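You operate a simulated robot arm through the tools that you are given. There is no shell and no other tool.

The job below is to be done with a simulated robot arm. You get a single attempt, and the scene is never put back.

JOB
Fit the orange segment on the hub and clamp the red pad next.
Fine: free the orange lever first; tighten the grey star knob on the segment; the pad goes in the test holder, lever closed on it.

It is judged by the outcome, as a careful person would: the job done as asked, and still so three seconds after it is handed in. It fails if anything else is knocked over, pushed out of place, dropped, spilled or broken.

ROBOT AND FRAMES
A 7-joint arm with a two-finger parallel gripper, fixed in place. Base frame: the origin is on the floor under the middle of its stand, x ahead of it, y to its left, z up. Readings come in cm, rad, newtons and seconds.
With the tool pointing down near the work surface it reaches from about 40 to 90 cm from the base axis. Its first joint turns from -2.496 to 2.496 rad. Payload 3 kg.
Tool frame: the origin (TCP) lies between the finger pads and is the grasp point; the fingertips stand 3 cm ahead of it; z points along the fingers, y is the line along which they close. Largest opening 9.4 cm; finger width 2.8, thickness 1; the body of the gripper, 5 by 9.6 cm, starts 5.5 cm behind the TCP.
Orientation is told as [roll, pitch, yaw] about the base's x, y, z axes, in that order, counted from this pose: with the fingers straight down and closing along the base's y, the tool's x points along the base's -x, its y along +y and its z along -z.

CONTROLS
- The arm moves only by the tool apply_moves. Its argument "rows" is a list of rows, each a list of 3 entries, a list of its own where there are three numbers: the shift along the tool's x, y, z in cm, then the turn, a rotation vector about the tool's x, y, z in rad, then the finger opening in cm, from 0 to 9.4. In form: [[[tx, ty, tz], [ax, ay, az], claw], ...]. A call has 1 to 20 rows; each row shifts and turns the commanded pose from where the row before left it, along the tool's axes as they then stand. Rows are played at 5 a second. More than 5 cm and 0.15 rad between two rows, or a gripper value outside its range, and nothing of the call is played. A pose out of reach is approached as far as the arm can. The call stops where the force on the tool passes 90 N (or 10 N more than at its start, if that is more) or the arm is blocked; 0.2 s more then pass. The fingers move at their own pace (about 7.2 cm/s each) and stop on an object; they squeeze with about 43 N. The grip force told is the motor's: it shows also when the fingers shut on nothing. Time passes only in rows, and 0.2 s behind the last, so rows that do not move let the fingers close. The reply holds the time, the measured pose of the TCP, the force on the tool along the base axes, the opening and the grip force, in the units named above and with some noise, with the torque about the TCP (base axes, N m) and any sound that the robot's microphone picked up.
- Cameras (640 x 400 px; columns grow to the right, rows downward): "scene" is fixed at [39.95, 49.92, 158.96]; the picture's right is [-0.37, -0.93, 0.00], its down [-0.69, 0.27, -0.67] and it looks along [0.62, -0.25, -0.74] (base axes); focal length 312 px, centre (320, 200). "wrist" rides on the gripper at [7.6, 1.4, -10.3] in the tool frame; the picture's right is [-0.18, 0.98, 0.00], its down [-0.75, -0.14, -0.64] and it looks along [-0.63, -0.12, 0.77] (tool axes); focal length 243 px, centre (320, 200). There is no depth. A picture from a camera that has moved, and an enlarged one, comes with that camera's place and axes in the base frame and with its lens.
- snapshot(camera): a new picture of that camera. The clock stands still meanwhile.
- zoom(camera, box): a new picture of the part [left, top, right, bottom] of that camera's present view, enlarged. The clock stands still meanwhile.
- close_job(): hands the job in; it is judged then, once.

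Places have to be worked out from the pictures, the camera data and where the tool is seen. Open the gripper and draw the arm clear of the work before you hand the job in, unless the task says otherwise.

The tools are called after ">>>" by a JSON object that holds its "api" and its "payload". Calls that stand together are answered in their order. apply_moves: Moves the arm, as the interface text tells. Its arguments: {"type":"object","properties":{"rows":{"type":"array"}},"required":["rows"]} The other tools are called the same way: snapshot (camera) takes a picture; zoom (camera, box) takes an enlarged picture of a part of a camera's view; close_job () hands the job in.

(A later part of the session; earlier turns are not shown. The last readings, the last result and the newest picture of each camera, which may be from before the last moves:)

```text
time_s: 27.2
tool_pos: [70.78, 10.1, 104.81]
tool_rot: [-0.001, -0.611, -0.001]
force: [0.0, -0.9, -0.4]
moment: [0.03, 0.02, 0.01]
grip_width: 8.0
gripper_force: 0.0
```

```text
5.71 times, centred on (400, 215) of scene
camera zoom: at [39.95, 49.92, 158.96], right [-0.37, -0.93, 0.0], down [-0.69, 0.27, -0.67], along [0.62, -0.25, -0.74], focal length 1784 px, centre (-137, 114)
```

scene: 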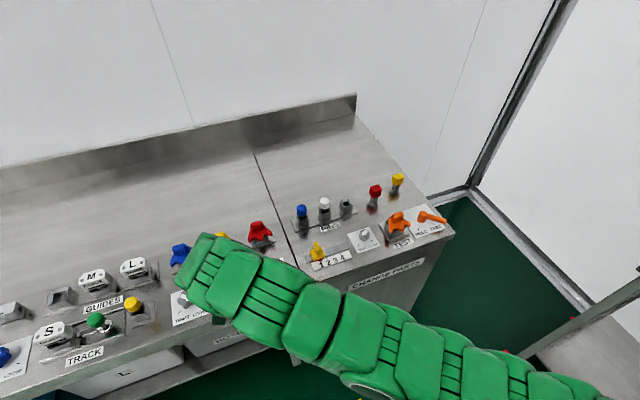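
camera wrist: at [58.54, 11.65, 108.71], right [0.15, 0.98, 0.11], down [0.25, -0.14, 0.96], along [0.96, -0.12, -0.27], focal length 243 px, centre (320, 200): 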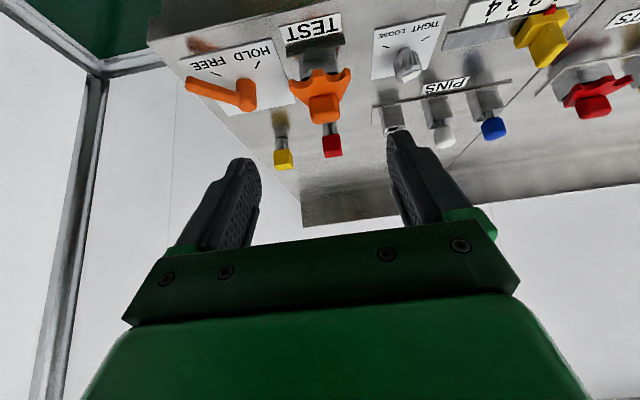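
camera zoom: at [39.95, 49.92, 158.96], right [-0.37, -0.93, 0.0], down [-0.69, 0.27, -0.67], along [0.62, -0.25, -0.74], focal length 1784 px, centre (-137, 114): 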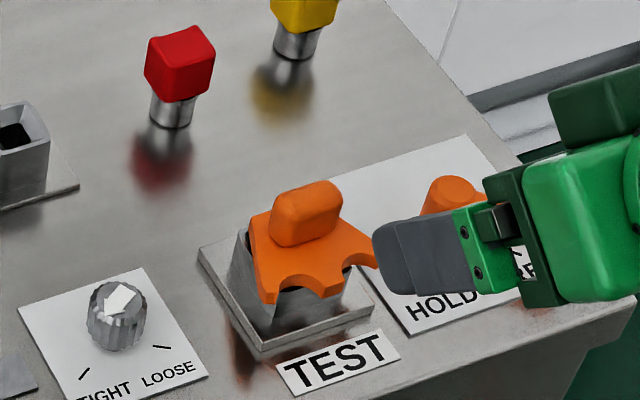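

The handle centre is about (82.0, 10.3, 92), with the fan plate top at z of roughly 91. I'll move to a pre-grasp just above and in front of it with the fingers open.

>>> {"api": "apply_moves", "payload": {"rows": [[[-1.948, 0.067, 3.32], [0, 0, 0], 6.5], [[-1.948, 0.067, 3.32], [0, 0, 0], 6.5], [[-1.948, 0.067, 3.32], [0, 0, 0], 6.5]]}}

>>> {"api": "snapshot", "payload": {"camera": "wrist"}}

>>> {"api": "zoom", "payload": {"camera": "wrist", "box": [220, 50, 440, 210]}}

>>> {"api": "zoom", "payload": {"camera": "scene", "box": [360, 170, 440, 240]}}

```text
time_s: 28.0
tool_pos: [81.42, 10.22, 100.01]
tool_rot: [0.0, -0.613, -0.001]
force: [0.1, -0.2, 0.3]
moment: [-0.03, 0.02, 0.03]
grip_width: 6.53
gripper_force: 0.1
```

```text
taken
camera wrist: at [69.15, 11.73, 104.01], right [0.15, 0.98, 0.11], down [0.25, -0.14, 0.96], along [0.96, -0.12, -0.26], focal length 243 px, centre (320, 200)
```

wrist: 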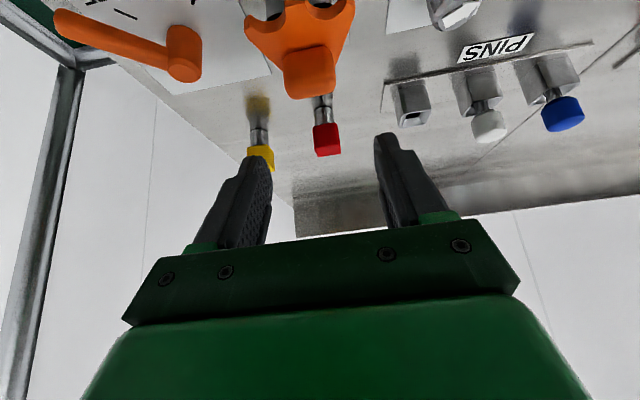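

```text
2.50 times, centred on (330, 130) of wrist
camera zoom: at [69.15, 11.73, 104.01], right [0.15, 0.98, 0.11], down [0.25, -0.14, 0.96], along [0.96, -0.12, -0.26], focal length 606 px, centre (295, 375)
```

zoom: 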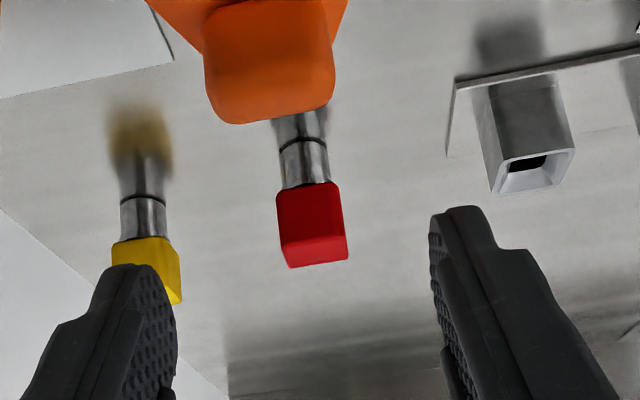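

```text
5.71 times, centred on (400, 205) of scene
camera zoom: at [39.95, 49.92, 158.96], right [-0.37, -0.93, 0.0], down [-0.69, 0.27, -0.67], along [0.62, -0.25, -0.74], focal length 1784 px, centre (-137, 171)
```

zoom: 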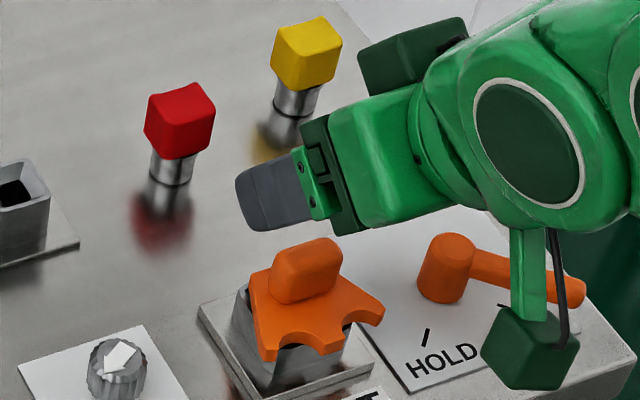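

The handle lines up with the gripper at y = 10.36 and x = 82.0. I'll descend to the grasp height in small rows.

>>> {"api": "apply_moves", "payload": {"rows": [[[0.96, 0.05, 1.36], [0, 0, 0], 6.5], [[0.96, 0.05, 1.36], [0, 0, 0], 6.5], [[0.96, 0.03, 1.36], [0, 0, 0], 6.5]]}}

>>> {"api": "zoom", "payload": {"camera": "wrist", "box": [220, 80, 440, 240]}}

>>> {"api": "zoom", "payload": {"camera": "scene", "box": [360, 170, 440, 240]}}

```text
time_s: 28.8
tool_pos: [81.33, 10.38, 94.87]
tool_rot: [0.0, -0.611, -0.005]
force: [0.5, 0.1, 0.3]
moment: [0.02, 0.0, -0.02]
grip_width: 6.48
gripper_force: 0.1
```

```text
2.50 times, centred on (330, 160) of wrist
camera zoom: at [68.98, 11.99, 98.89], right [0.15, 0.98, 0.11], down [0.25, -0.14, 0.96], along [0.96, -0.12, -0.27], focal length 606 px, centre (295, 300)
```

zoom: 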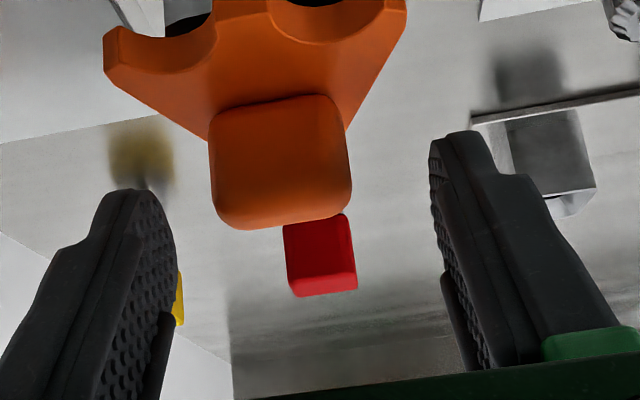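

```text
5.71 times, centred on (400, 205) of scene
camera zoom: at [39.95, 49.92, 158.96], right [-0.37, -0.93, 0.0], down [-0.69, 0.27, -0.67], along [0.62, -0.25, -0.74], focal length 1784 px, centre (-137, 171)
```

zoom: 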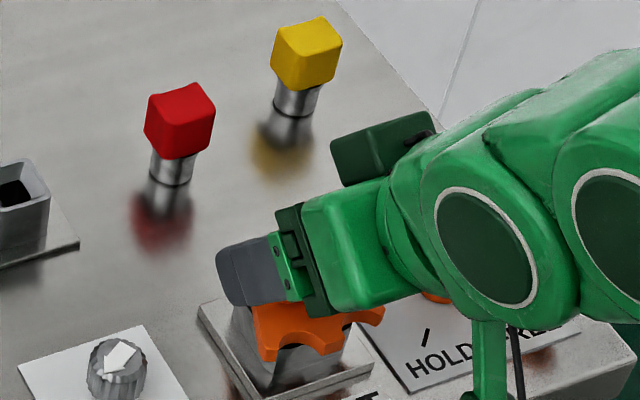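

The alignment is good: the handle is centred between the fingers about 1.5 mm toward −y. I'll drop another 4 mm, correct y, and close on the handle.

>>> {"api": "apply_moves", "payload": {"rows": [[[0.23, -0.12, 0.33], [0, 0, 0], 6.5], [[0, 0, 0], [0, 0, 0], 3], [[0, 0, 0], [0, 0, 0], 2], [[0, 0, 0], [0, 0, 0], 2], [[0, 0, 0], [0, 0, 0], 2]]}}

>>> {"api": "zoom", "payload": {"camera": "wrist", "box": [220, 80, 440, 240]}}

>>> {"api": "zoom", "payload": {"camera": "scene", "box": [360, 170, 440, 240]}}

```text
time_s: 30.0
tool_pos: [81.23, 10.2, 94.54]
tool_rot: [-0.002, -0.612, -0.004]
force: [2.7, -10.4, 1.0]
moment: [-0.32, -0.16, -0.02]
grip_width: 3.28
gripper_force: 43.1
```

```text
2.50 times, centred on (330, 160) of wrist
camera zoom: at [68.97, 11.76, 98.5], right [0.15, 0.98, 0.11], down [0.25, -0.14, 0.96], along [0.96, -0.12, -0.27], focal length 606 px, centre (295, 300)
```

zoom: 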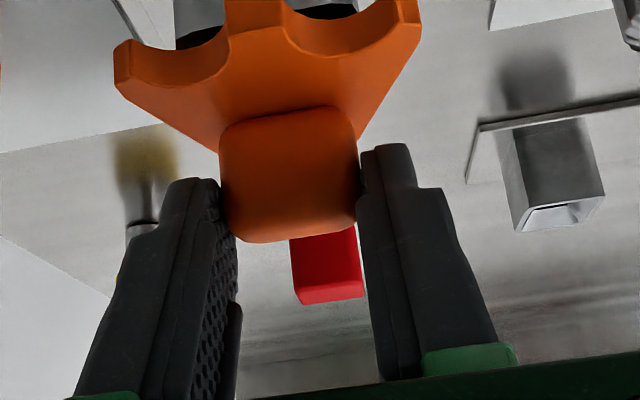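

```text
5.71 times, centred on (400, 205) of scene
camera zoom: at [39.95, 49.92, 158.96], right [-0.37, -0.93, 0.0], down [-0.69, 0.27, -0.67], along [0.62, -0.25, -0.74], focal length 1784 px, centre (-137, 171)
```

zoom: 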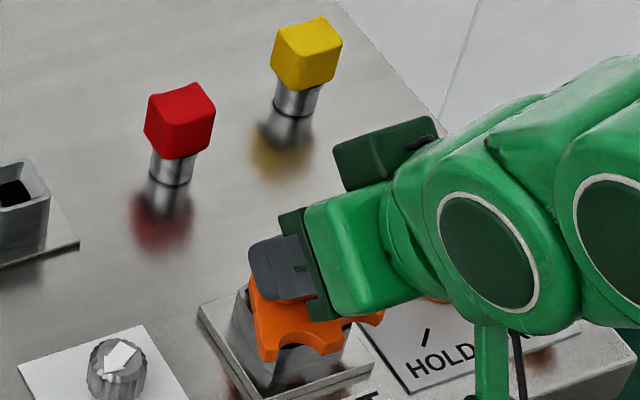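

It's gripped at 3.28 cm with full grip force, and a −10 N sideways load shows the handle is a touch further toward −y. I'll relieve that with a 1 mm shift before lifting.

>>> {"api": "apply_moves", "payload": {"rows": [[[0, -0.1, 0], [0, 0, 0], 2], [[0, 0, 0], [0, 0, 0], 2]]}}

```text
time_s: 30.6
tool_pos: [81.29, 10.26, 94.6]
tool_rot: [0.0, -0.609, -0.002]
force: [-13.3, 3.4, 10.4]
moment: [0.36, 0.84, 0.04]
grip_width: 3.29
gripper_force: 43.0
```

The side load is gone. Next I'll lift straight up slowly by 1 cm and watch the forces.

>>> {"api": "apply_moves", "payload": {"rows": [[[-0.172, 0, -0.246], [0, 0, 0], 2], [[-0.172, 0, -0.246], [0, 0, 0], 2], [[-0.23, 0, -0.328], [0, 0, 0], 2]]}}

>>> {"api": "zoom", "payload": {"camera": "wrist", "box": [220, 80, 440, 240]}}

>>> {"api": "zoom", "payload": {"camera": "scene", "box": [360, 170, 440, 240]}}

```text
time_s: 31.4
tool_pos: [81.29, 10.07, 95.42]
tool_rot: [0.0, -0.611, -0.004]
force: [0.7, 0.3, -1.5]
moment: [-0.01, 0.01, -0.01]
grip_width: 3.31
gripper_force: 43.1
```

```text
2.50 times, centred on (330, 160) of wrist
camera zoom: at [69.0, 11.66, 99.45], right [0.15, 0.98, 0.11], down [0.25, -0.14, 0.96], along [0.96, -0.12, -0.27], focal length 606 px, centre (295, 300)
```

zoom: 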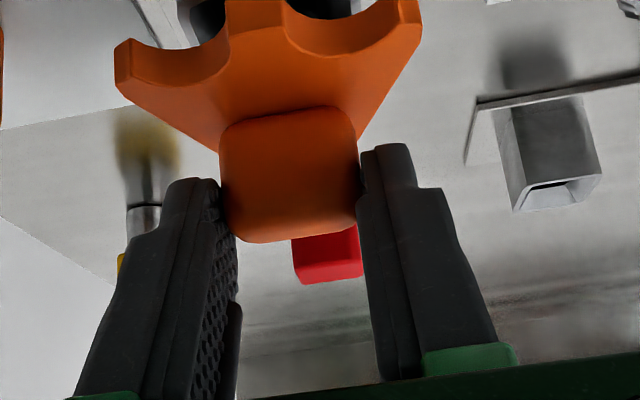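

```text
5.71 times, centred on (400, 205) of scene
camera zoom: at [39.95, 49.92, 158.96], right [-0.37, -0.93, 0.0], down [-0.69, 0.27, -0.67], along [0.62, -0.25, -0.74], focal length 1784 px, centre (-137, 171)
```

zoom: 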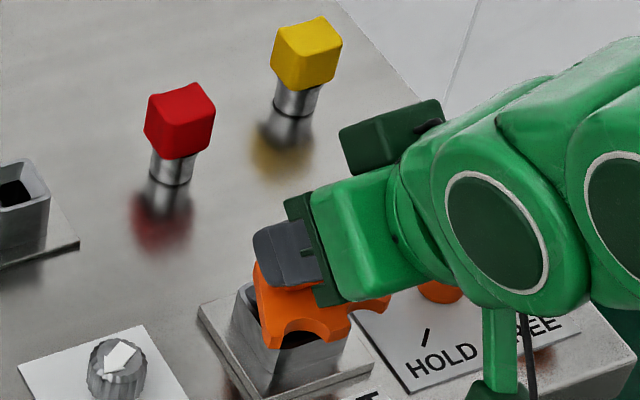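

The segment came free cleanly with no binding. I'll raise it further and look at the now-empty test socket and the peg underneath.

>>> {"api": "apply_moves", "payload": {"rows": [[[-0.86, 0, -1.23], [0, 0, 0], 2], [[-1.15, 0, -1.64], [0, 0, 0], 2], [[-1.72, 0, -2.46], [0, 0, 0], 2]]}}

>>> {"api": "snapshot", "payload": {"camera": "wrist"}}

>>> {"api": "zoom", "payload": {"camera": "scene", "box": [360, 170, 440, 240]}}

```text
time_s: 32.2
tool_pos: [81.21, 10.06, 102.04]
tool_rot: [-0.001, -0.611, -0.003]
force: [0.8, -0.7, -0.5]
moment: [0.02, 0.0, -0.02]
grip_width: 3.31
gripper_force: 43.3
```

```text
taken
camera wrist: at [68.98, 11.65, 106.0], right [0.15, 0.98, 0.11], down [0.25, -0.14, 0.96], along [0.96, -0.12, -0.27], focal length 243 px, centre (320, 200)
```

wrist: 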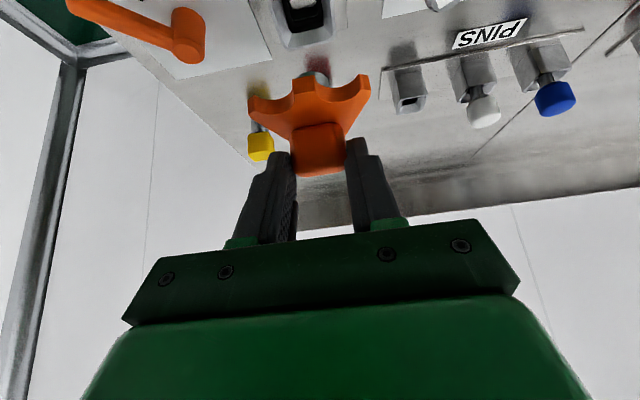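

```text
5.71 times, centred on (400, 205) of scene
camera zoom: at [39.95, 49.92, 158.96], right [-0.37, -0.93, 0.0], down [-0.69, 0.27, -0.67], along [0.62, -0.25, -0.74], focal length 1784 px, centre (-137, 171)
```

zoom: 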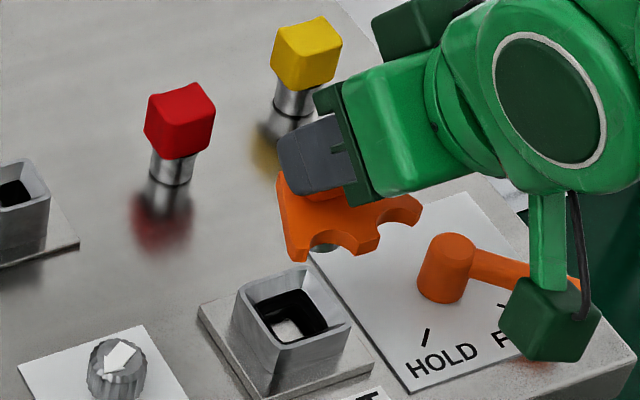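

I'll zoom both cameras on the held segment and the empty socket.

>>> {"api": "zoom", "payload": {"camera": "scene", "box": [390, 190, 440, 235]}}

>>> {"api": "zoom", "payload": {"camera": "wrist", "box": [230, 0, 400, 110]}}

```text
8.89 times, centred on (415, 212) of scene
camera zoom: at [39.95, 49.92, 158.96], right [-0.37, -0.93, 0.0], down [-0.69, 0.27, -0.67], along [0.62, -0.25, -0.74], focal length 2776 px, centre (-524, 89)
```

zoom: 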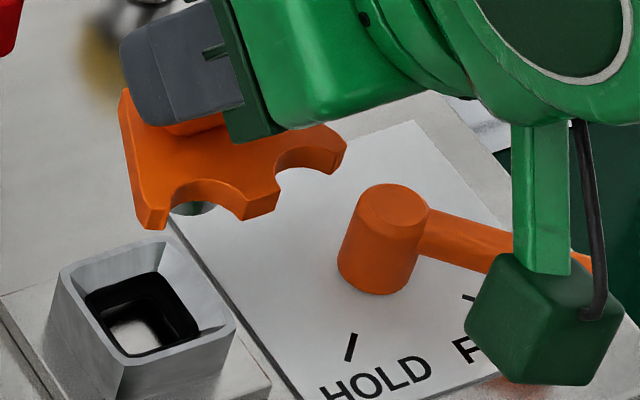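

```text
3.64 times, centred on (315, 55) of wrist
camera zoom: at [68.98, 11.65, 106.0], right [0.15, 0.98, 0.11], down [0.25, -0.14, 0.96], along [0.96, -0.12, -0.27], focal length 882 px, centre (338, 727)
```

zoom: 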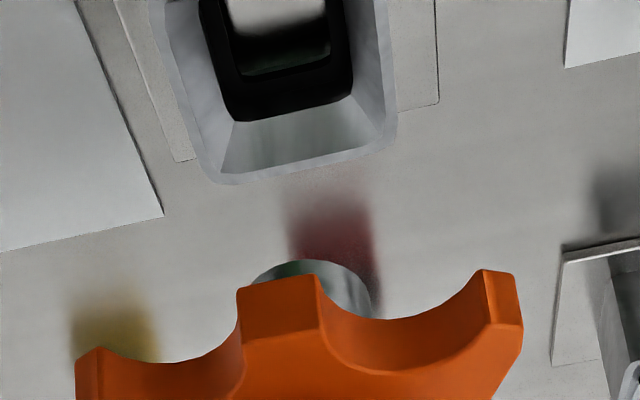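

The segment has a round grey peg, and the sockets have a wide funnel lead-in, so a few millimetres of error is tolerable. I'll carry it across to the hub in the same tool orientation, so the socket view can be compared with the test socket's.

>>> {"api": "apply_moves", "payload": {"rows": [[[0.08, 3.9, -0.06], [0, 0, 0], 2], [[0.08, 3.9, -0.06], [0, 0, 0], 2], [[0.08, 3.9, -0.06], [0, 0, 0], 2], [[0.08, 3.9, -0.06], [0, 0, 0], 2], [[0.08, 3.9, -0.06], [0, 0, 0], 2], [[0.08, 3.9, -0.06], [0, 0, 0], 2], [[0.08, 3.9, -0.06], [0, 0, 0], 2], [[0.08, 3.9, -0.06], [0, 0, 0], 2], [[0.08, 3.9, -0.06], [0, 0, 0], 2], [[0.08, 3.9, -0.06], [0, 0, 0], 2], [[0.08, 3.9, -0.06], [0, 0, 0], 2], [[0.08, 3.9, -0.06], [0, 0, 0], 2]]}}

>>> {"api": "snapshot", "payload": {"camera": "wrist"}}

>>> {"api": "zoom", "payload": {"camera": "wrist", "box": [230, 0, 400, 110]}}

```text
time_s: 34.8
tool_pos: [80.21, 56.78, 101.87]
tool_rot: [0.0, -0.608, -0.004]
force: [0.5, -0.3, -1.2]
moment: [0.01, 0.08, 0.04]
grip_width: 3.3
gripper_force: 43.2
```

```text
taken
camera wrist: at [67.9, 58.42, 105.85], right [0.16, 0.98, 0.1], down [0.25, -0.14, 0.96], along [0.96, -0.12, -0.27], focal length 243 px, centre (320, 200)
```

wrist: 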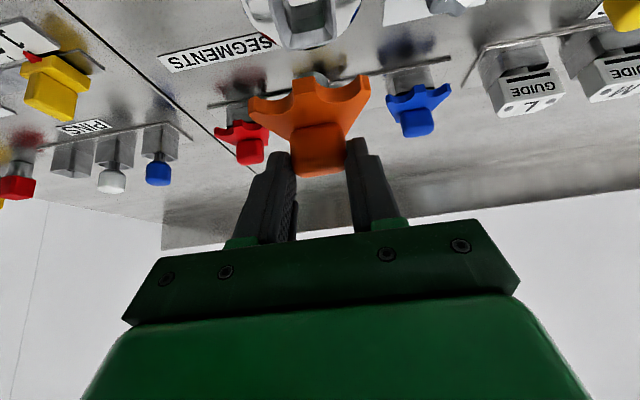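

```text
3.64 times, centred on (315, 55) of wrist
camera zoom: at [67.9, 58.42, 105.85], right [0.16, 0.98, 0.1], down [0.25, -0.14, 0.96], along [0.96, -0.12, -0.27], focal length 882 px, centre (338, 727)
```

zoom: 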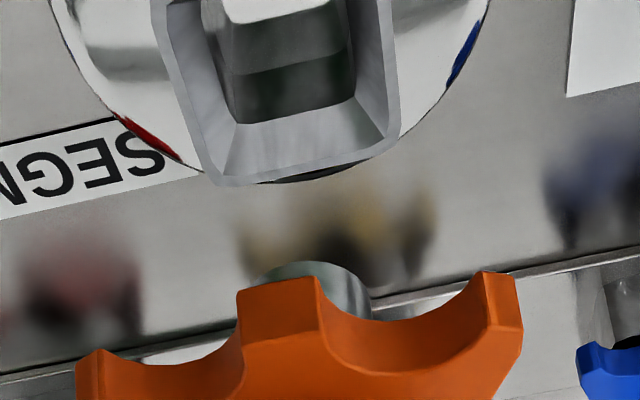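

The hub socket appears within about 3 px of where the test socket was, which means the peg is aligned to about 1 mm. I'll shift y by 0.7 mm and descend straight, pausing just above the socket.

>>> {"api": "apply_moves", "payload": {"rows": [[[0.574, 0.07, 0.819], [0, 0, 0], 2], [[0.574, 0, 0.819], [0, 0, 0], 2], [[0.574, 0, 0.819], [0, 0, 0], 2], [[0.574, 0, 0.819], [0, 0, 0], 2], [[0.287, 0, 0.41], [0, 0, 0], 2]]}}

>>> {"api": "snapshot", "payload": {"camera": "wrist"}}

>>> {"api": "zoom", "payload": {"camera": "wrist", "box": [230, 20, 400, 130]}}

```text
time_s: 36.0
tool_pos: [80.25, 56.9, 97.56]
tool_rot: [0.001, -0.611, -0.005]
force: [0.4, 1.3, 0.5]
moment: [-0.03, 0.02, 0.0]
grip_width: 3.31
gripper_force: 43.4
```

```text
taken
camera wrist: at [67.98, 58.48, 101.52], right [0.15, 0.98, 0.11], down [0.25, -0.14, 0.96], along [0.96, -0.12, -0.27], focal length 243 px, centre (320, 200)
```

wrist: 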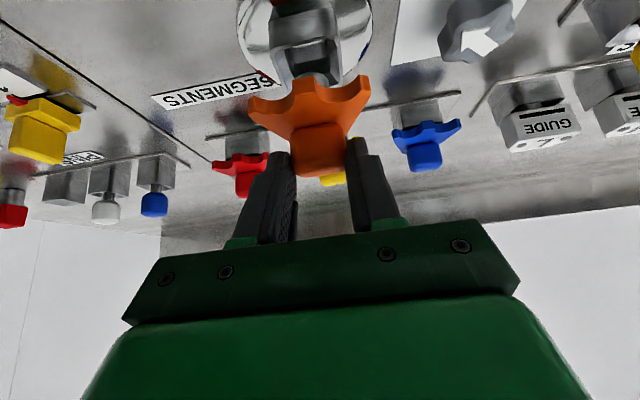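

```text
3.64 times, centred on (315, 75) of wrist
camera zoom: at [67.98, 58.48, 101.52], right [0.15, 0.98, 0.11], down [0.25, -0.14, 0.96], along [0.96, -0.12, -0.27], focal length 882 px, centre (338, 654)
```

zoom: 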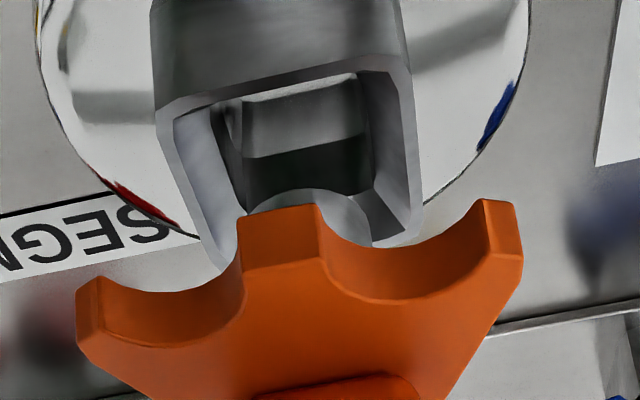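

The peg is visibly over the socket opening. I'll continue down in 0.5 cm steps.

>>> {"api": "apply_moves", "payload": {"rows": [[[0.287, 0, 0.41], [0, 0, 0], 2], [[0.287, 0, 0.41], [0, 0, 0], 2], [[0.287, 0, 0.41], [0, 0, 0], 2], [[0.172, 0, 0.246], [0, 0, 0], 2]]}}

>>> {"api": "zoom", "payload": {"camera": "wrist", "box": [230, 20, 400, 130]}}

```text
time_s: 37.0
tool_pos: [80.2, 56.99, 95.8]
tool_rot: [-0.001, -0.611, -0.003]
force: [-0.9, 0.1, -1.1]
moment: [0.04, 0.13, -0.02]
grip_width: 3.3
gripper_force: 43.0
```

```text
3.64 times, centred on (315, 75) of wrist
camera zoom: at [67.94, 58.55, 99.74], right [0.15, 0.98, 0.11], down [0.25, -0.14, 0.96], along [0.96, -0.12, -0.27], focal length 882 px, centre (338, 654)
```

zoom: 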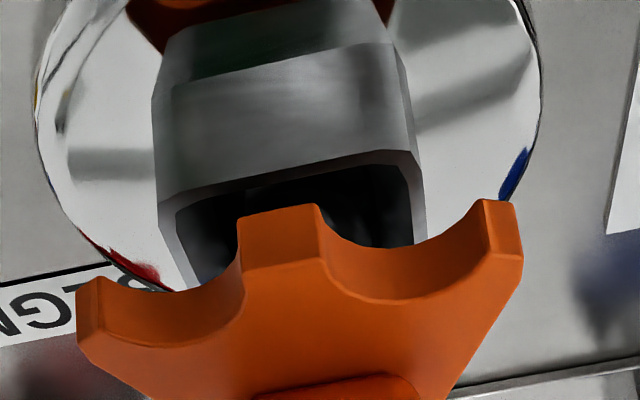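

There's still no contact at z = 95.8, and I expect it to seat near 94.5. I'll go on in 0.3 cm steps.

>>> {"api": "apply_moves", "payload": {"rows": [[[0.172, 0, 0.246], [0, 0, 0], 2], [[0.172, 0, 0.246], [0, 0, 0], 2], [[0.172, 0, 0.246], [0, 0, 0], 2]]}}

>>> {"api": "zoom", "payload": {"camera": "wrist", "box": [230, 20, 400, 130]}}

```text
time_s: 37.8
tool_pos: [80.27, 56.97, 94.91]
tool_rot: [0.001, -0.611, -0.004]
force: [-1.6, -1.0, -1.4]
moment: [0.02, 0.15, 0.03]
grip_width: 3.32
gripper_force: 43.4
```

```text
3.64 times, centred on (315, 75) of wrist
camera zoom: at [67.94, 58.49, 98.83], right [0.15, 0.98, 0.11], down [0.25, -0.14, 0.96], along [0.96, -0.12, -0.27], focal length 882 px, centre (338, 654)
```

zoom: 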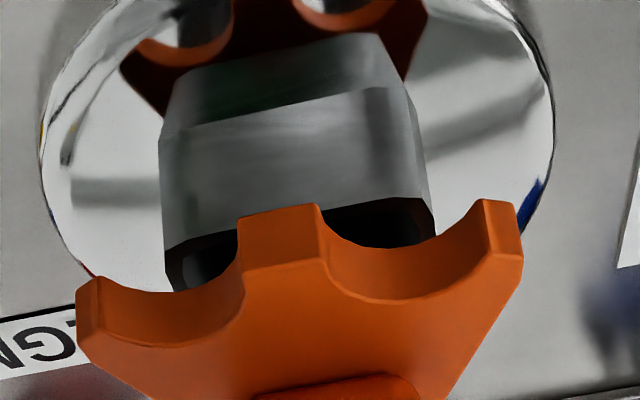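

The peg is entering the socket with negligible force. I'll continue in 0.2 cm steps until it seats.

>>> {"api": "apply_moves", "payload": {"rows": [[[0.115, 0, 0.164], [0, 0, 0], 2], [[0.115, 0, 0.164], [0, 0, 0], 2]]}}

>>> {"api": "zoom", "payload": {"camera": "wrist", "box": [230, 20, 400, 130]}}

```text
time_s: 38.4
tool_pos: [80.21, 57.04, 94.36]
tool_rot: [0.001, -0.611, -0.004]
force: [-5.6, -1.0, 4.8]
moment: [-0.05, 0.3, 0.01]
grip_width: 3.3
gripper_force: 42.6
```

```text
3.64 times, centred on (315, 75) of wrist
camera zoom: at [67.94, 58.49, 98.45], right [0.15, 0.98, 0.11], down [0.25, -0.14, 0.96], along [0.96, -0.12, -0.27], focal length 882 px, centre (338, 654)
```

zoom: 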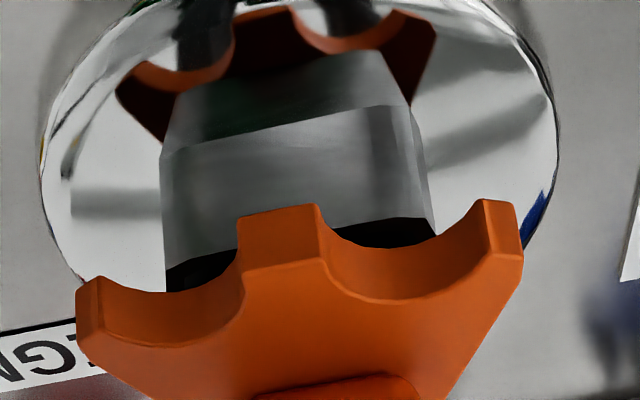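

Contact is beginning (about 5 N). I'll press a little further to confirm it's fully seated.

>>> {"api": "apply_moves", "payload": {"rows": [[[0.0574, 0, 0.082], [0, 0, 0], 2], [[0.0574, 0, 0.082], [0, 0, 0], 2], [[0, 0, 0], [0, 0, 0], 2]]}}

>>> {"api": "zoom", "payload": {"camera": "wrist", "box": [230, 20, 400, 130]}}

```text
time_s: 39.2
tool_pos: [80.29, 56.99, 94.51]
tool_rot: [0.003, -0.614, -0.004]
force: [-8.0, -2.1, 25.1]
moment: [-0.17, 0.17, -0.02]
grip_width: 3.29
gripper_force: 42.6
```

```text
3.64 times, centred on (315, 75) of wrist
camera zoom: at [67.94, 58.51, 98.4], right [0.15, 0.98, 0.11], down [0.25, -0.14, 0.96], along [0.96, -0.12, -0.26], focal length 882 px, centre (338, 654)
```

zoom: 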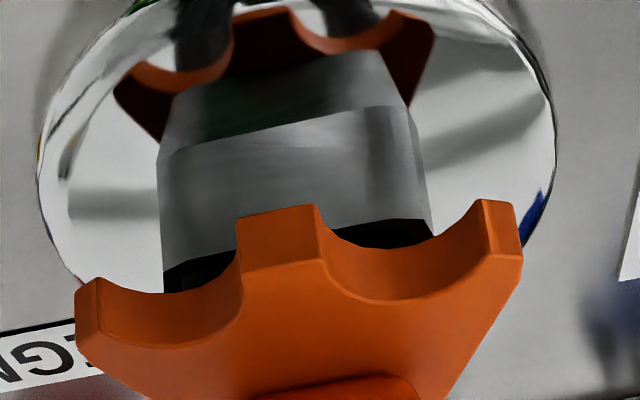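

The force rises to 25 N at z of about 94.5, the same height the segment sat at in the test holder, so it's seated. I'll relax the press, open the fingers and back away upward.

>>> {"api": "apply_moves", "payload": {"rows": [[[-0.0574, 0, -0.082], [0, 0, 0], 2], [[0, 0, 0], [0, 0, 0], 4], [[0, 0, 0], [0, 0, 0], 6.5], [[0, 0, 0], [0, 0, 0], 6.5], [[-0.574, 0, -0.819], [0, 0, 0], 6.5], [[-1.148, 0, -1.638], [0, 0, 0], 6.5], [[-1.148, 0, -1.638], [0, 0, 0], 6.5]]}}

>>> {"api": "snapshot", "payload": {"camera": "wrist"}}

>>> {"api": "zoom", "payload": {"camera": "wrist", "box": [220, 20, 440, 180]}}

```text
time_s: 40.8
tool_pos: [80.16, 56.94, 99.44]
tool_rot: [0.0, -0.609, -0.002]
force: [0.0, 0.2, 1.3]
moment: [-0.03, 0.02, 0.0]
grip_width: 6.51
gripper_force: 0.1
```

```text
taken
camera wrist: at [67.9, 58.51, 103.34], right [0.15, 0.98, 0.11], down [0.25, -0.14, 0.96], along [0.96, -0.12, -0.27], focal length 243 px, centre (320, 200)
```

wrist: 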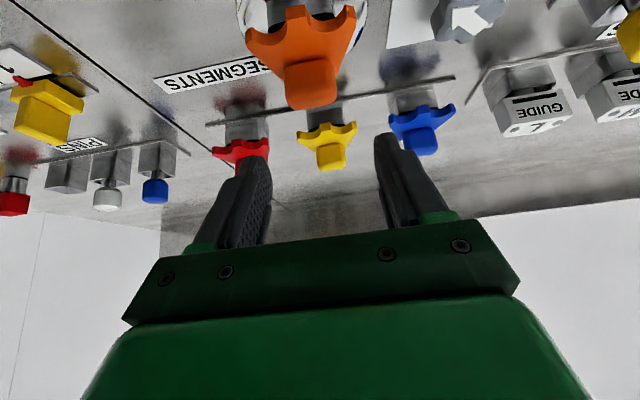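

```text
2.50 times, centred on (330, 100) of wrist
camera zoom: at [67.9, 58.51, 103.34], right [0.15, 0.98, 0.11], down [0.25, -0.14, 0.96], along [0.96, -0.12, -0.27], focal length 606 px, centre (295, 450)
```

zoom: 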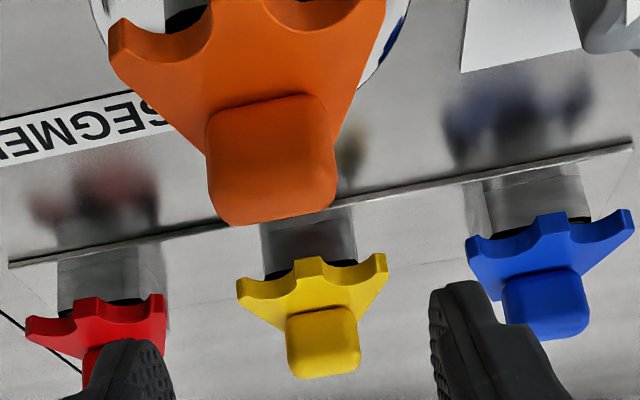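

The segment sits squarely on the hub. Next I'll draw back and look closely at the star knob from the scene camera.

>>> {"api": "apply_moves", "payload": {"rows": [[[1.88, 0, -2.54], [0, 0, 0], 6.5], [[1.88, 0, -2.54], [0, 0, 0], 6.5], [[1.88, -3, -2.54], [0, 0, 0], 6.5], [[0, -4.5, 0], [0, 0, 0], 6.5], [[0, -4.5, 0], [0, 0, 0], 6.5], [[0, -4.5, 0], [0, 0, 0], 6.5], [[0, -4.5, 0], [0, 0, 0], 6.5]]}}

>>> {"api": "zoom", "payload": {"camera": "scene", "box": [160, 270, 220, 330]}}

>>> {"api": "zoom", "payload": {"camera": "scene", "box": [160, 250, 290, 330]}}

>>> {"api": "zoom", "payload": {"camera": "wrist", "box": [400, 30, 560, 150]}}

```text
time_s: 42.4
tool_pos: [71.13, 35.87, 102.39]
tool_rot: [0.0, -0.61, -0.001]
force: [0.2, -0.4, 0.3]
moment: [0.0, -0.01, 0.01]
grip_width: 6.49
gripper_force: 0.0
```

```text
6.67 times, centred on (190, 300) of scene
camera zoom: at [39.95, 49.92, 158.96], right [-0.37, -0.93, 0.0], down [-0.69, 0.27, -0.67], along [0.62, -0.25, -0.74], focal length 2082 px, centre (1187, -467)
```

zoom: 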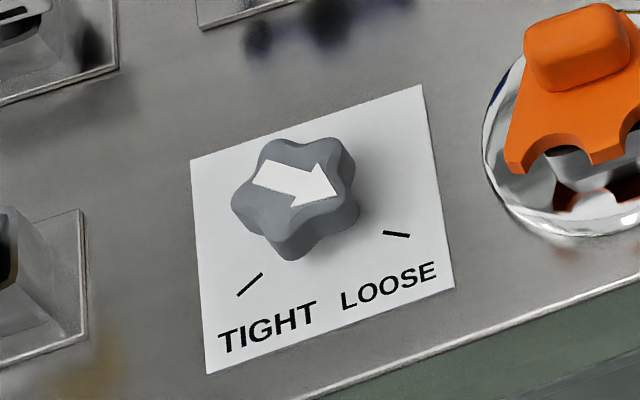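

```text
4.92 times, centred on (225, 290) of scene
camera zoom: at [39.95, 49.92, 158.96], right [-0.37, -0.93, 0.0], down [-0.69, 0.27, -0.67], along [0.62, -0.25, -0.74], focal length 1537 px, centre (788, -243)
```

zoom: 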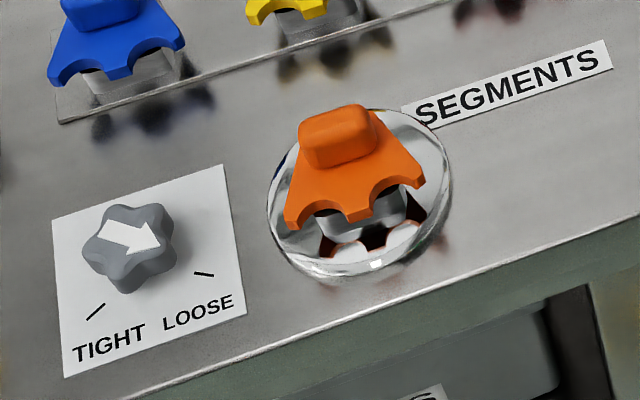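

```text
3.33 times, centred on (480, 90) of wrist
camera zoom: at [58.84, 37.37, 106.4], right [0.15, 0.98, 0.1], down [0.25, -0.14, 0.96], along [0.96, -0.12, -0.27], focal length 809 px, centre (-213, 567)
```

zoom: 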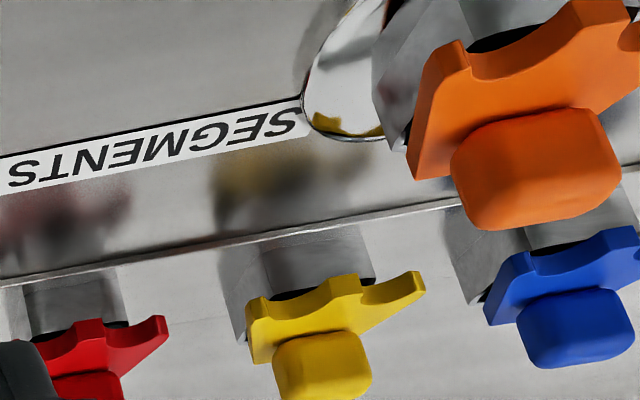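

The segment on the hub looks the same as the others in their rack. I'll zoom harder on the star knob to read its lobes and arrow.

>>> {"api": "zoom", "payload": {"camera": "scene", "box": [176, 284, 206, 314]}}

```text
13.33 times, centred on (191, 299) of scene
camera zoom: at [39.95, 49.92, 158.96], right [-0.37, -0.93, 0.0], down [-0.69, 0.27, -0.67], along [0.62, -0.25, -0.74], focal length 4164 px, centre (2040, -1120)
```

zoom: 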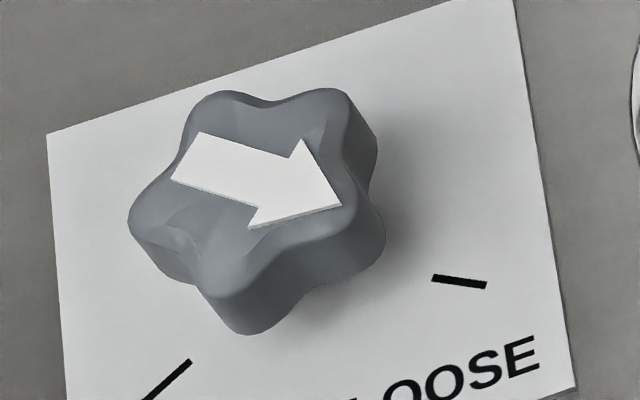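

The knob has five lobes, with its arrow on a lobe pointing at LOOSE. TIGHT is about 120° clockwise, and the knob centre is near (81.3, 67.65). The knob is far out, so I'll reorient to a 45° lean at azimuth 34°, lining the closing axis up with a lobe, and move in front of it at a safe height.

>>> {"api": "apply_moves", "payload": {"rows": [[[0, 0, 0], [-0.0852, 0, -0.1215], 6.5], [[0, 0, 0], [-0.0852, 0, -0.1215], 6.5], [[0, 0, 0], [-0.0852, 0, -0.1215], 6.5], [[0, 0, 0], [-0.0852, 0, -0.1215], 6.5], [[0, 0, 0], [0, -0.0873, 0], 6.5], [[0, 0, 0], [0, -0.0873, 0], 6.5], [[-0.42, 4.05, 1.27], [0, 0, 0], 6.5], [[-0.42, 4.05, 1.27], [0, 0, 0], 6.5], [[-0.42, 4.05, 1.27], [0, 0, 0], 6.5], [[-0.42, 4.05, 1.27], [0, 0, 0], 6.5]]}}

>>> {"api": "snapshot", "payload": {"camera": "wrist"}}

```text
time_s: 44.6
tool_pos: [66.21, 52.23, 99.89]
tool_rot: [0.001, -0.784, 0.589]
force: [-0.7, 0.2, 0.9]
moment: [-0.03, -0.02, 0.03]
grip_width: 6.51
gripper_force: 0.1
```

```text
taken
camera wrist: at [54.72, 46.44, 101.77], right [-0.44, 0.89, 0.13], down [0.15, -0.07, 0.99], along [0.89, 0.45, -0.1], focal length 243 px, centre (320, 200)
```

wrist: 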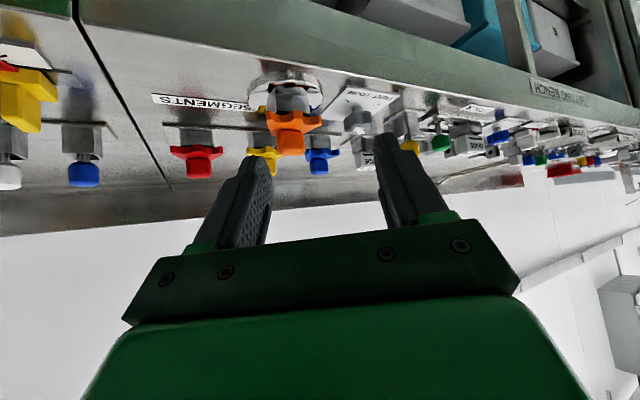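

The view is as expected. I'll move most of the way toward a hover over the star knob, then check clearance.

>>> {"api": "apply_moves", "payload": {"rows": [[[-1.66, 0.725, 3.05], [0, 0, 0], 6.5], [[-1.66, 0.725, 3.05], [0, 0, 0], 6.5], [[-1.66, 0.725, 3.05], [0, 0, 0], 6.5], [[-1.66, 0.725, 3.05], [0, 0, 0], 6.5]]}}

>>> {"api": "snapshot", "payload": {"camera": "wrist"}}

>>> {"api": "zoom", "payload": {"camera": "scene", "box": [150, 200, 310, 330]}}

```text
time_s: 45.6
tool_pos: [75.72, 61.96, 96.01]
tool_rot: [0.0, -0.785, 0.589]
force: [0.3, -0.7, -0.3]
moment: [-0.02, 0.02, 0.01]
grip_width: 6.52
gripper_force: 0.0
```

```text
taken
camera wrist: at [64.18, 56.33, 97.84], right [-0.44, 0.89, 0.13], down [0.14, -0.07, 0.99], along [0.89, 0.45, -0.1], focal length 243 px, centre (320, 200)
```

wrist: 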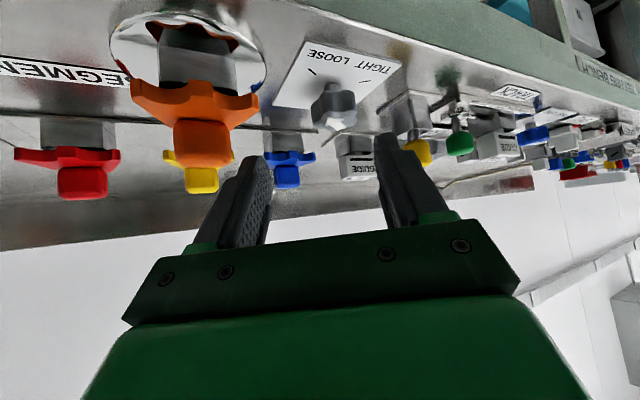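

```text
3.08 times, centred on (230, 265) of scene
camera zoom: at [39.95, 49.92, 158.96], right [-0.37, -0.93, 0.0], down [-0.69, 0.27, -0.67], along [0.62, -0.25, -0.74], focal length 961 px, centre (597, 0)
```

zoom: 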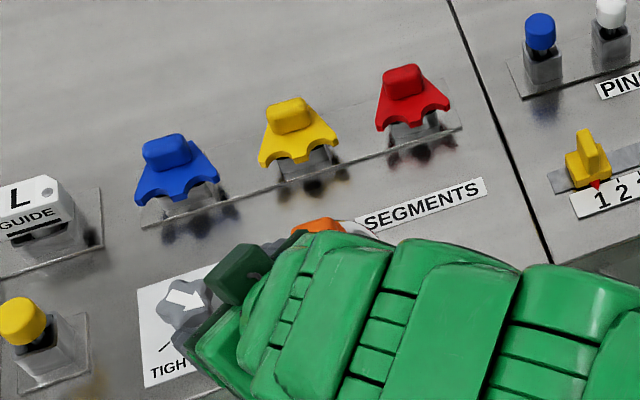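

I'll zoom the wrist view on the knob to refine its centre before closing in.

>>> {"api": "zoom", "payload": {"camera": "wrist", "box": [260, 30, 420, 150]}}

```text
3.33 times, centred on (340, 90) of wrist
camera zoom: at [64.18, 56.33, 97.84], right [-0.44, 0.89, 0.13], down [0.14, -0.07, 0.99], along [0.89, 0.45, -0.1], focal length 809 px, centre (253, 567)
```

zoom: 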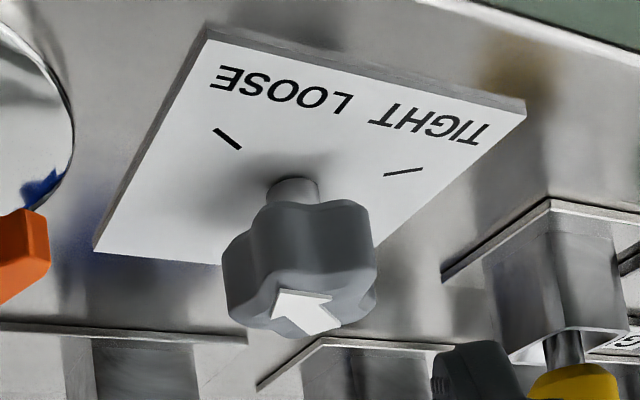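

The knob stands on a stem, with its centre at about (81.3, 67.6) and its top near z = 89.4. I'll move over it with the fingers on either side, still above the knob.

>>> {"api": "apply_moves", "payload": {"rows": [[[-1.355, 0.795, 3.345], [0, 0, 0], 6.5], [[-1.355, 0.795, 3.345], [0, 0, 0], 6.5]]}}

>>> {"api": "snapshot", "payload": {"camera": "wrist"}}

>>> {"api": "zoom", "payload": {"camera": "wrist", "box": [240, 60, 400, 180]}}

```text
time_s: 46.2
tool_pos: [80.05, 66.79, 93.21]
tool_rot: [0.0, -0.785, 0.591]
force: [0.0, -0.1, 0.4]
moment: [-0.01, 0.03, 0.02]
grip_width: 6.49
gripper_force: 0.1
```

```text
taken
camera wrist: at [68.68, 61.11, 94.99], right [-0.44, 0.89, 0.13], down [0.14, -0.07, 0.99], along [0.89, 0.45, -0.1], focal length 243 px, centre (320, 200)
```

wrist: 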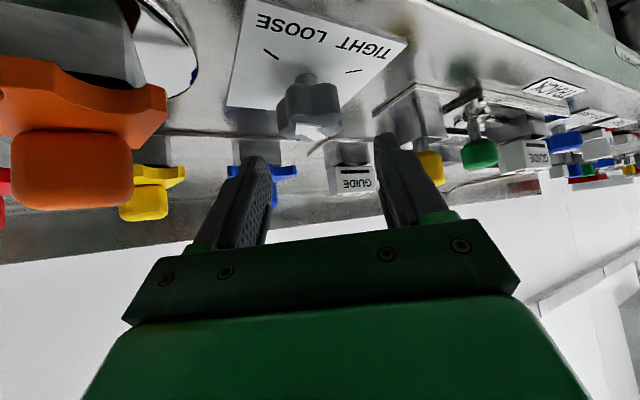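

```text
3.33 times, centred on (320, 120) of wrist
camera zoom: at [68.68, 61.11, 94.99], right [-0.44, 0.89, 0.13], down [0.14, -0.07, 0.99], along [0.89, 0.45, -0.1], focal length 809 px, centre (320, 467)
```

zoom: 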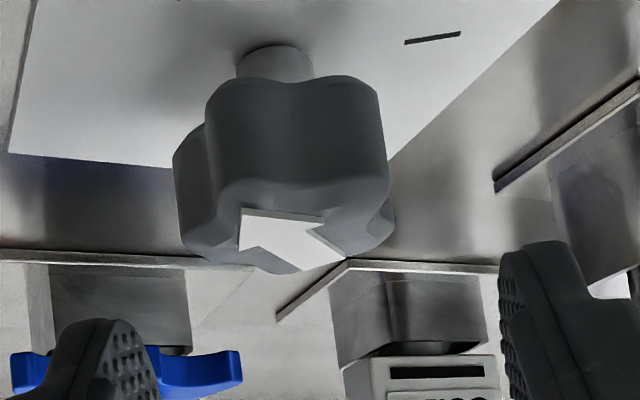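

The knob's silhouette matches a lobe on the −y finger side, so I'll shift 2 mm that way and lower the fingers around the knob.

>>> {"api": "apply_moves", "payload": {"rows": [[[0.757, -0.07, 0.897], [0, 0, 0], 6.5], [[0.757, -0.07, 0.897], [0, 0, 0], 6.5], [[0.757, -0.07, 0.897], [0, 0, 0], 6.5]]}}

>>> {"api": "snapshot", "payload": {"camera": "wrist"}}

>>> {"api": "zoom", "payload": {"camera": "wrist", "box": [220, 80, 420, 220]}}

```text
time_s: 47.0
tool_pos: [80.51, 66.88, 89.76]
tool_rot: [0.001, -0.786, 0.59]
force: [0.1, -0.8, 0.3]
moment: [-0.02, 0.01, 0.03]
grip_width: 6.49
gripper_force: 0.0
```

```text
taken
camera wrist: at [69.05, 61.17, 91.52], right [-0.44, 0.89, 0.13], down [0.14, -0.07, 0.99], along [0.89, 0.45, -0.1], focal length 243 px, centre (320, 200)
```

wrist: 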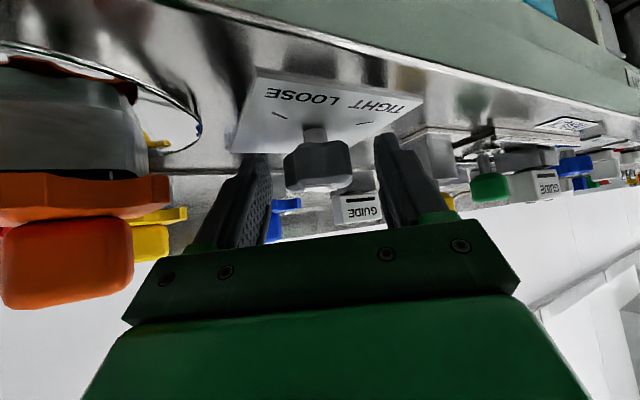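

```text
2.86 times, centred on (320, 150) of wrist
camera zoom: at [69.05, 61.17, 91.52], right [-0.44, 0.89, 0.13], down [0.14, -0.07, 0.99], along [0.89, 0.45, -0.1], focal length 693 px, centre (320, 343)
```

zoom: 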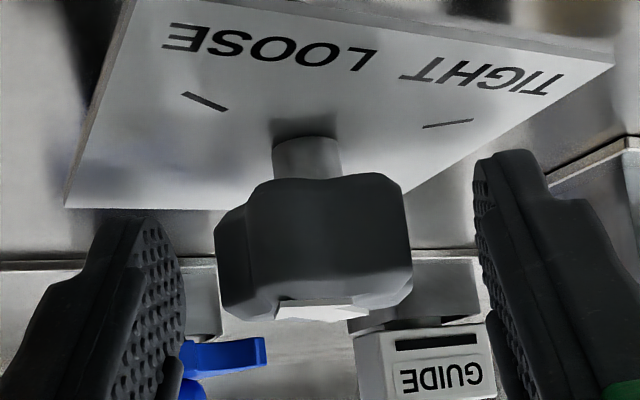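

The knob is centred between the pads as predicted. I'll close gently on it.

>>> {"api": "apply_moves", "payload": {"rows": [[[0, 0, 0], [0, 0, 0], 4.5], [[0, 0, 0], [0, 0, 0], 3], [[0, 0, 0], [0, 0, 0], 3], [[0, 0, 0], [0, 0, 0], 3]]}}

>>> {"api": "zoom", "payload": {"camera": "wrist", "box": [220, 80, 420, 220]}}

```text
time_s: 48.0
tool_pos: [80.6, 66.92, 89.64]
tool_rot: [-0.001, -0.785, 0.589]
force: [2.2, 3.4, -1.5]
moment: [0.23, -0.31, 0.04]
grip_width: 3.83
gripper_force: 44.8
```

```text
2.86 times, centred on (320, 150) of wrist
camera zoom: at [69.05, 61.17, 91.53], right [-0.44, 0.89, 0.13], down [0.14, -0.07, 0.99], along [0.89, 0.45, -0.1], focal length 693 px, centre (320, 343)
```

zoom: 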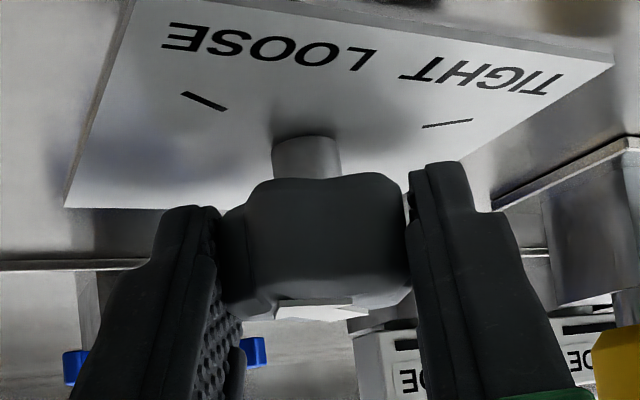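

It's gripped at 3.83 cm with low side forces. I'll turn clockwise about the knob's vertical axis, a small amount first to see how it responds.

>>> {"api": "apply_moves", "payload": {"rows": [[[0.008, 0.1016, -0.008], [0.0707, 0, 0.0707], 3], [[0.008, 0.1016, -0.008], [0.0707, 0, 0.0707], 3]]}}

>>> {"api": "zoom", "payload": {"camera": "wrist", "box": [220, 80, 420, 220]}}

```text
time_s: 48.6
tool_pos: [80.43, 67.01, 89.79]
tool_rot: [0.0, -0.784, 0.39]
force: [17.2, 17.1, -8.0]
moment: [-0.43, 0.38, 0.05]
grip_width: 3.87
gripper_force: 45.5
```

```text
2.86 times, centred on (320, 150) of wrist
camera zoom: at [68.0, 63.72, 91.54], right [-0.25, 0.96, 0.13], down [0.13, -0.1, 0.99], along [0.96, 0.27, -0.1], focal length 693 px, centre (320, 343)
```

zoom: 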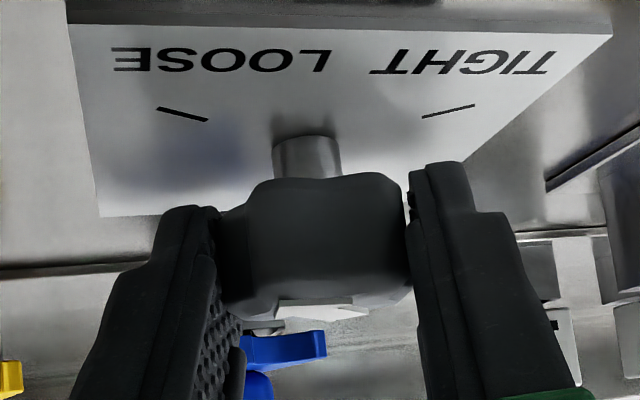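

The knob turns with the gripper, though the tool is being pulled forward by about 20 N. I'll continue clockwise, adding a small forward correction.

>>> {"api": "apply_moves", "payload": {"rows": [[[-0.03, 0.13, 0.03], [0.0707, 0, 0.0707], 3], [[-0.03, 0.12, 0.03], [0.0636, 0, 0.0636], 3]]}}

>>> {"api": "zoom", "payload": {"camera": "wrist", "box": [220, 80, 420, 220]}}

```text
time_s: 49.2
tool_pos: [80.41, 67.37, 89.69]
tool_rot: [0.0, -0.783, 0.198]
force: [2.3, -4.5, -6.7]
moment: [-0.19, -0.11, -0.01]
grip_width: 3.84
gripper_force: 45.3
```

```text
2.86 times, centred on (320, 150) of wrist
camera zoom: at [67.55, 66.3, 91.55], right [-0.07, 0.99, 0.13], down [0.11, -0.12, 0.99], along [0.99, 0.08, -0.1], focal length 693 px, centre (320, 343)
```

zoom: 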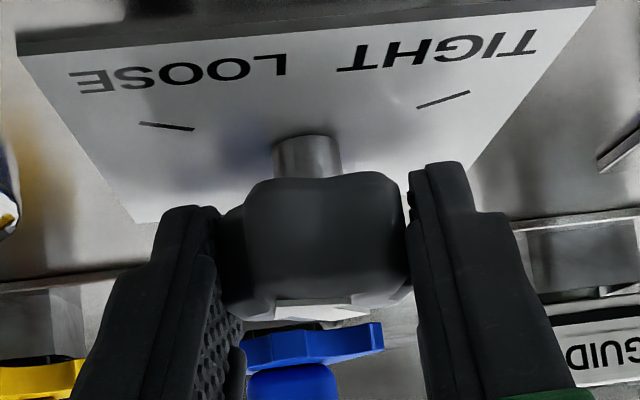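

Forces dropped to near zero at azimuth 11° and it's still within reach. I'll continue the stroke as far as the arm allows.

>>> {"api": "apply_moves", "payload": {"rows": [[[0.0, 0.105, 0.0], [0.0707, 0, 0.0707], 3], [[0.0, 0.105, 0.0], [0.0707, 0, 0.0707], 3]]}}

>>> {"api": "zoom", "payload": {"camera": "wrist", "box": [220, 80, 420, 220]}}

```text
time_s: 49.8
tool_pos: [78.41, 66.82, 90.11]
tool_rot: [0.003, -0.78, 0.006]
force: [-2.8, 37.8, -13.8]
moment: [-0.16, 0.31, 1.04]
grip_width: 5.16
gripper_force: 19.3
out of reach, approached as far as the arm can: row 1, 2
```

```text
2.86 times, centred on (320, 150) of wrist
camera zoom: at [65.81, 68.19, 91.92], right [0.12, 0.98, 0.13], down [0.08, -0.14, 0.99], along [0.99, -0.11, -0.1], focal length 693 px, centre (320, 343)
```

zoom: 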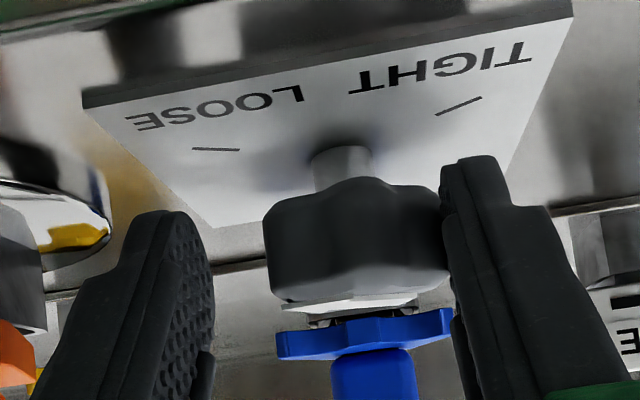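

That hit the reach limit and the fingers slid partly off. I'll open, back straight out along the tool axis, and check the knob.

>>> {"api": "apply_moves", "payload": {"rows": [[[0, 0, 0], [0, 0, 0], 6.5], [[0, 0, 0], [0, 0, 0], 6.8], [[0, -0.3, -1.5], [0, 0, 0], 6.8], [[0, 0, -3], [0, 0, 0], 6.8], [[-1.0, -1, -3], [0, 0, 0], 6.5]]}}

>>> {"api": "snapshot", "payload": {"camera": "wrist"}}

>>> {"api": "zoom", "payload": {"camera": "scene", "box": [160, 270, 220, 320]}}

```text
time_s: 51.0
tool_pos: [74.59, 64.69, 96.25]
tool_rot: [-0.001, -0.787, 0.0]
force: [0.3, 0.7, 0.8]
moment: [0.0, 0.04, -0.01]
grip_width: 6.48
gripper_force: 0.1
```

```text
taken
camera wrist: at [61.72, 66.19, 98.04], right [0.13, 0.98, 0.13], down [0.08, -0.14, 0.99], along [0.99, -0.12, -0.1], focal length 243 px, centre (320, 200)
```

wrist: 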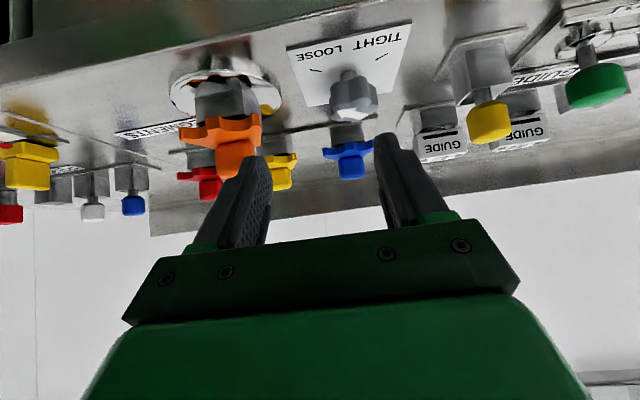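

```text
8.00 times, centred on (190, 295) of scene
camera zoom: at [39.95, 49.92, 158.96], right [-0.37, -0.93, 0.0], down [-0.69, 0.27, -0.67], along [0.62, -0.25, -0.74], focal length 2498 px, centre (1360, -560)
```

zoom: 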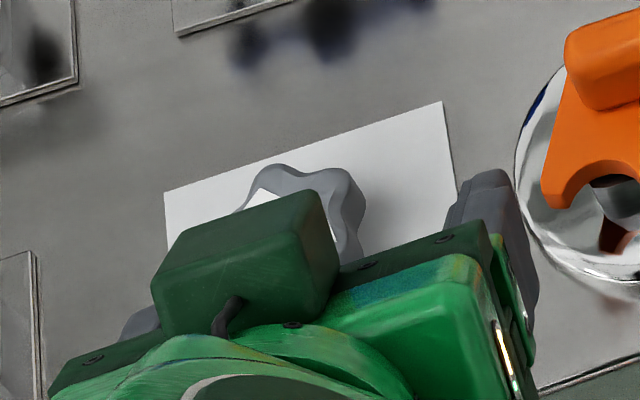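

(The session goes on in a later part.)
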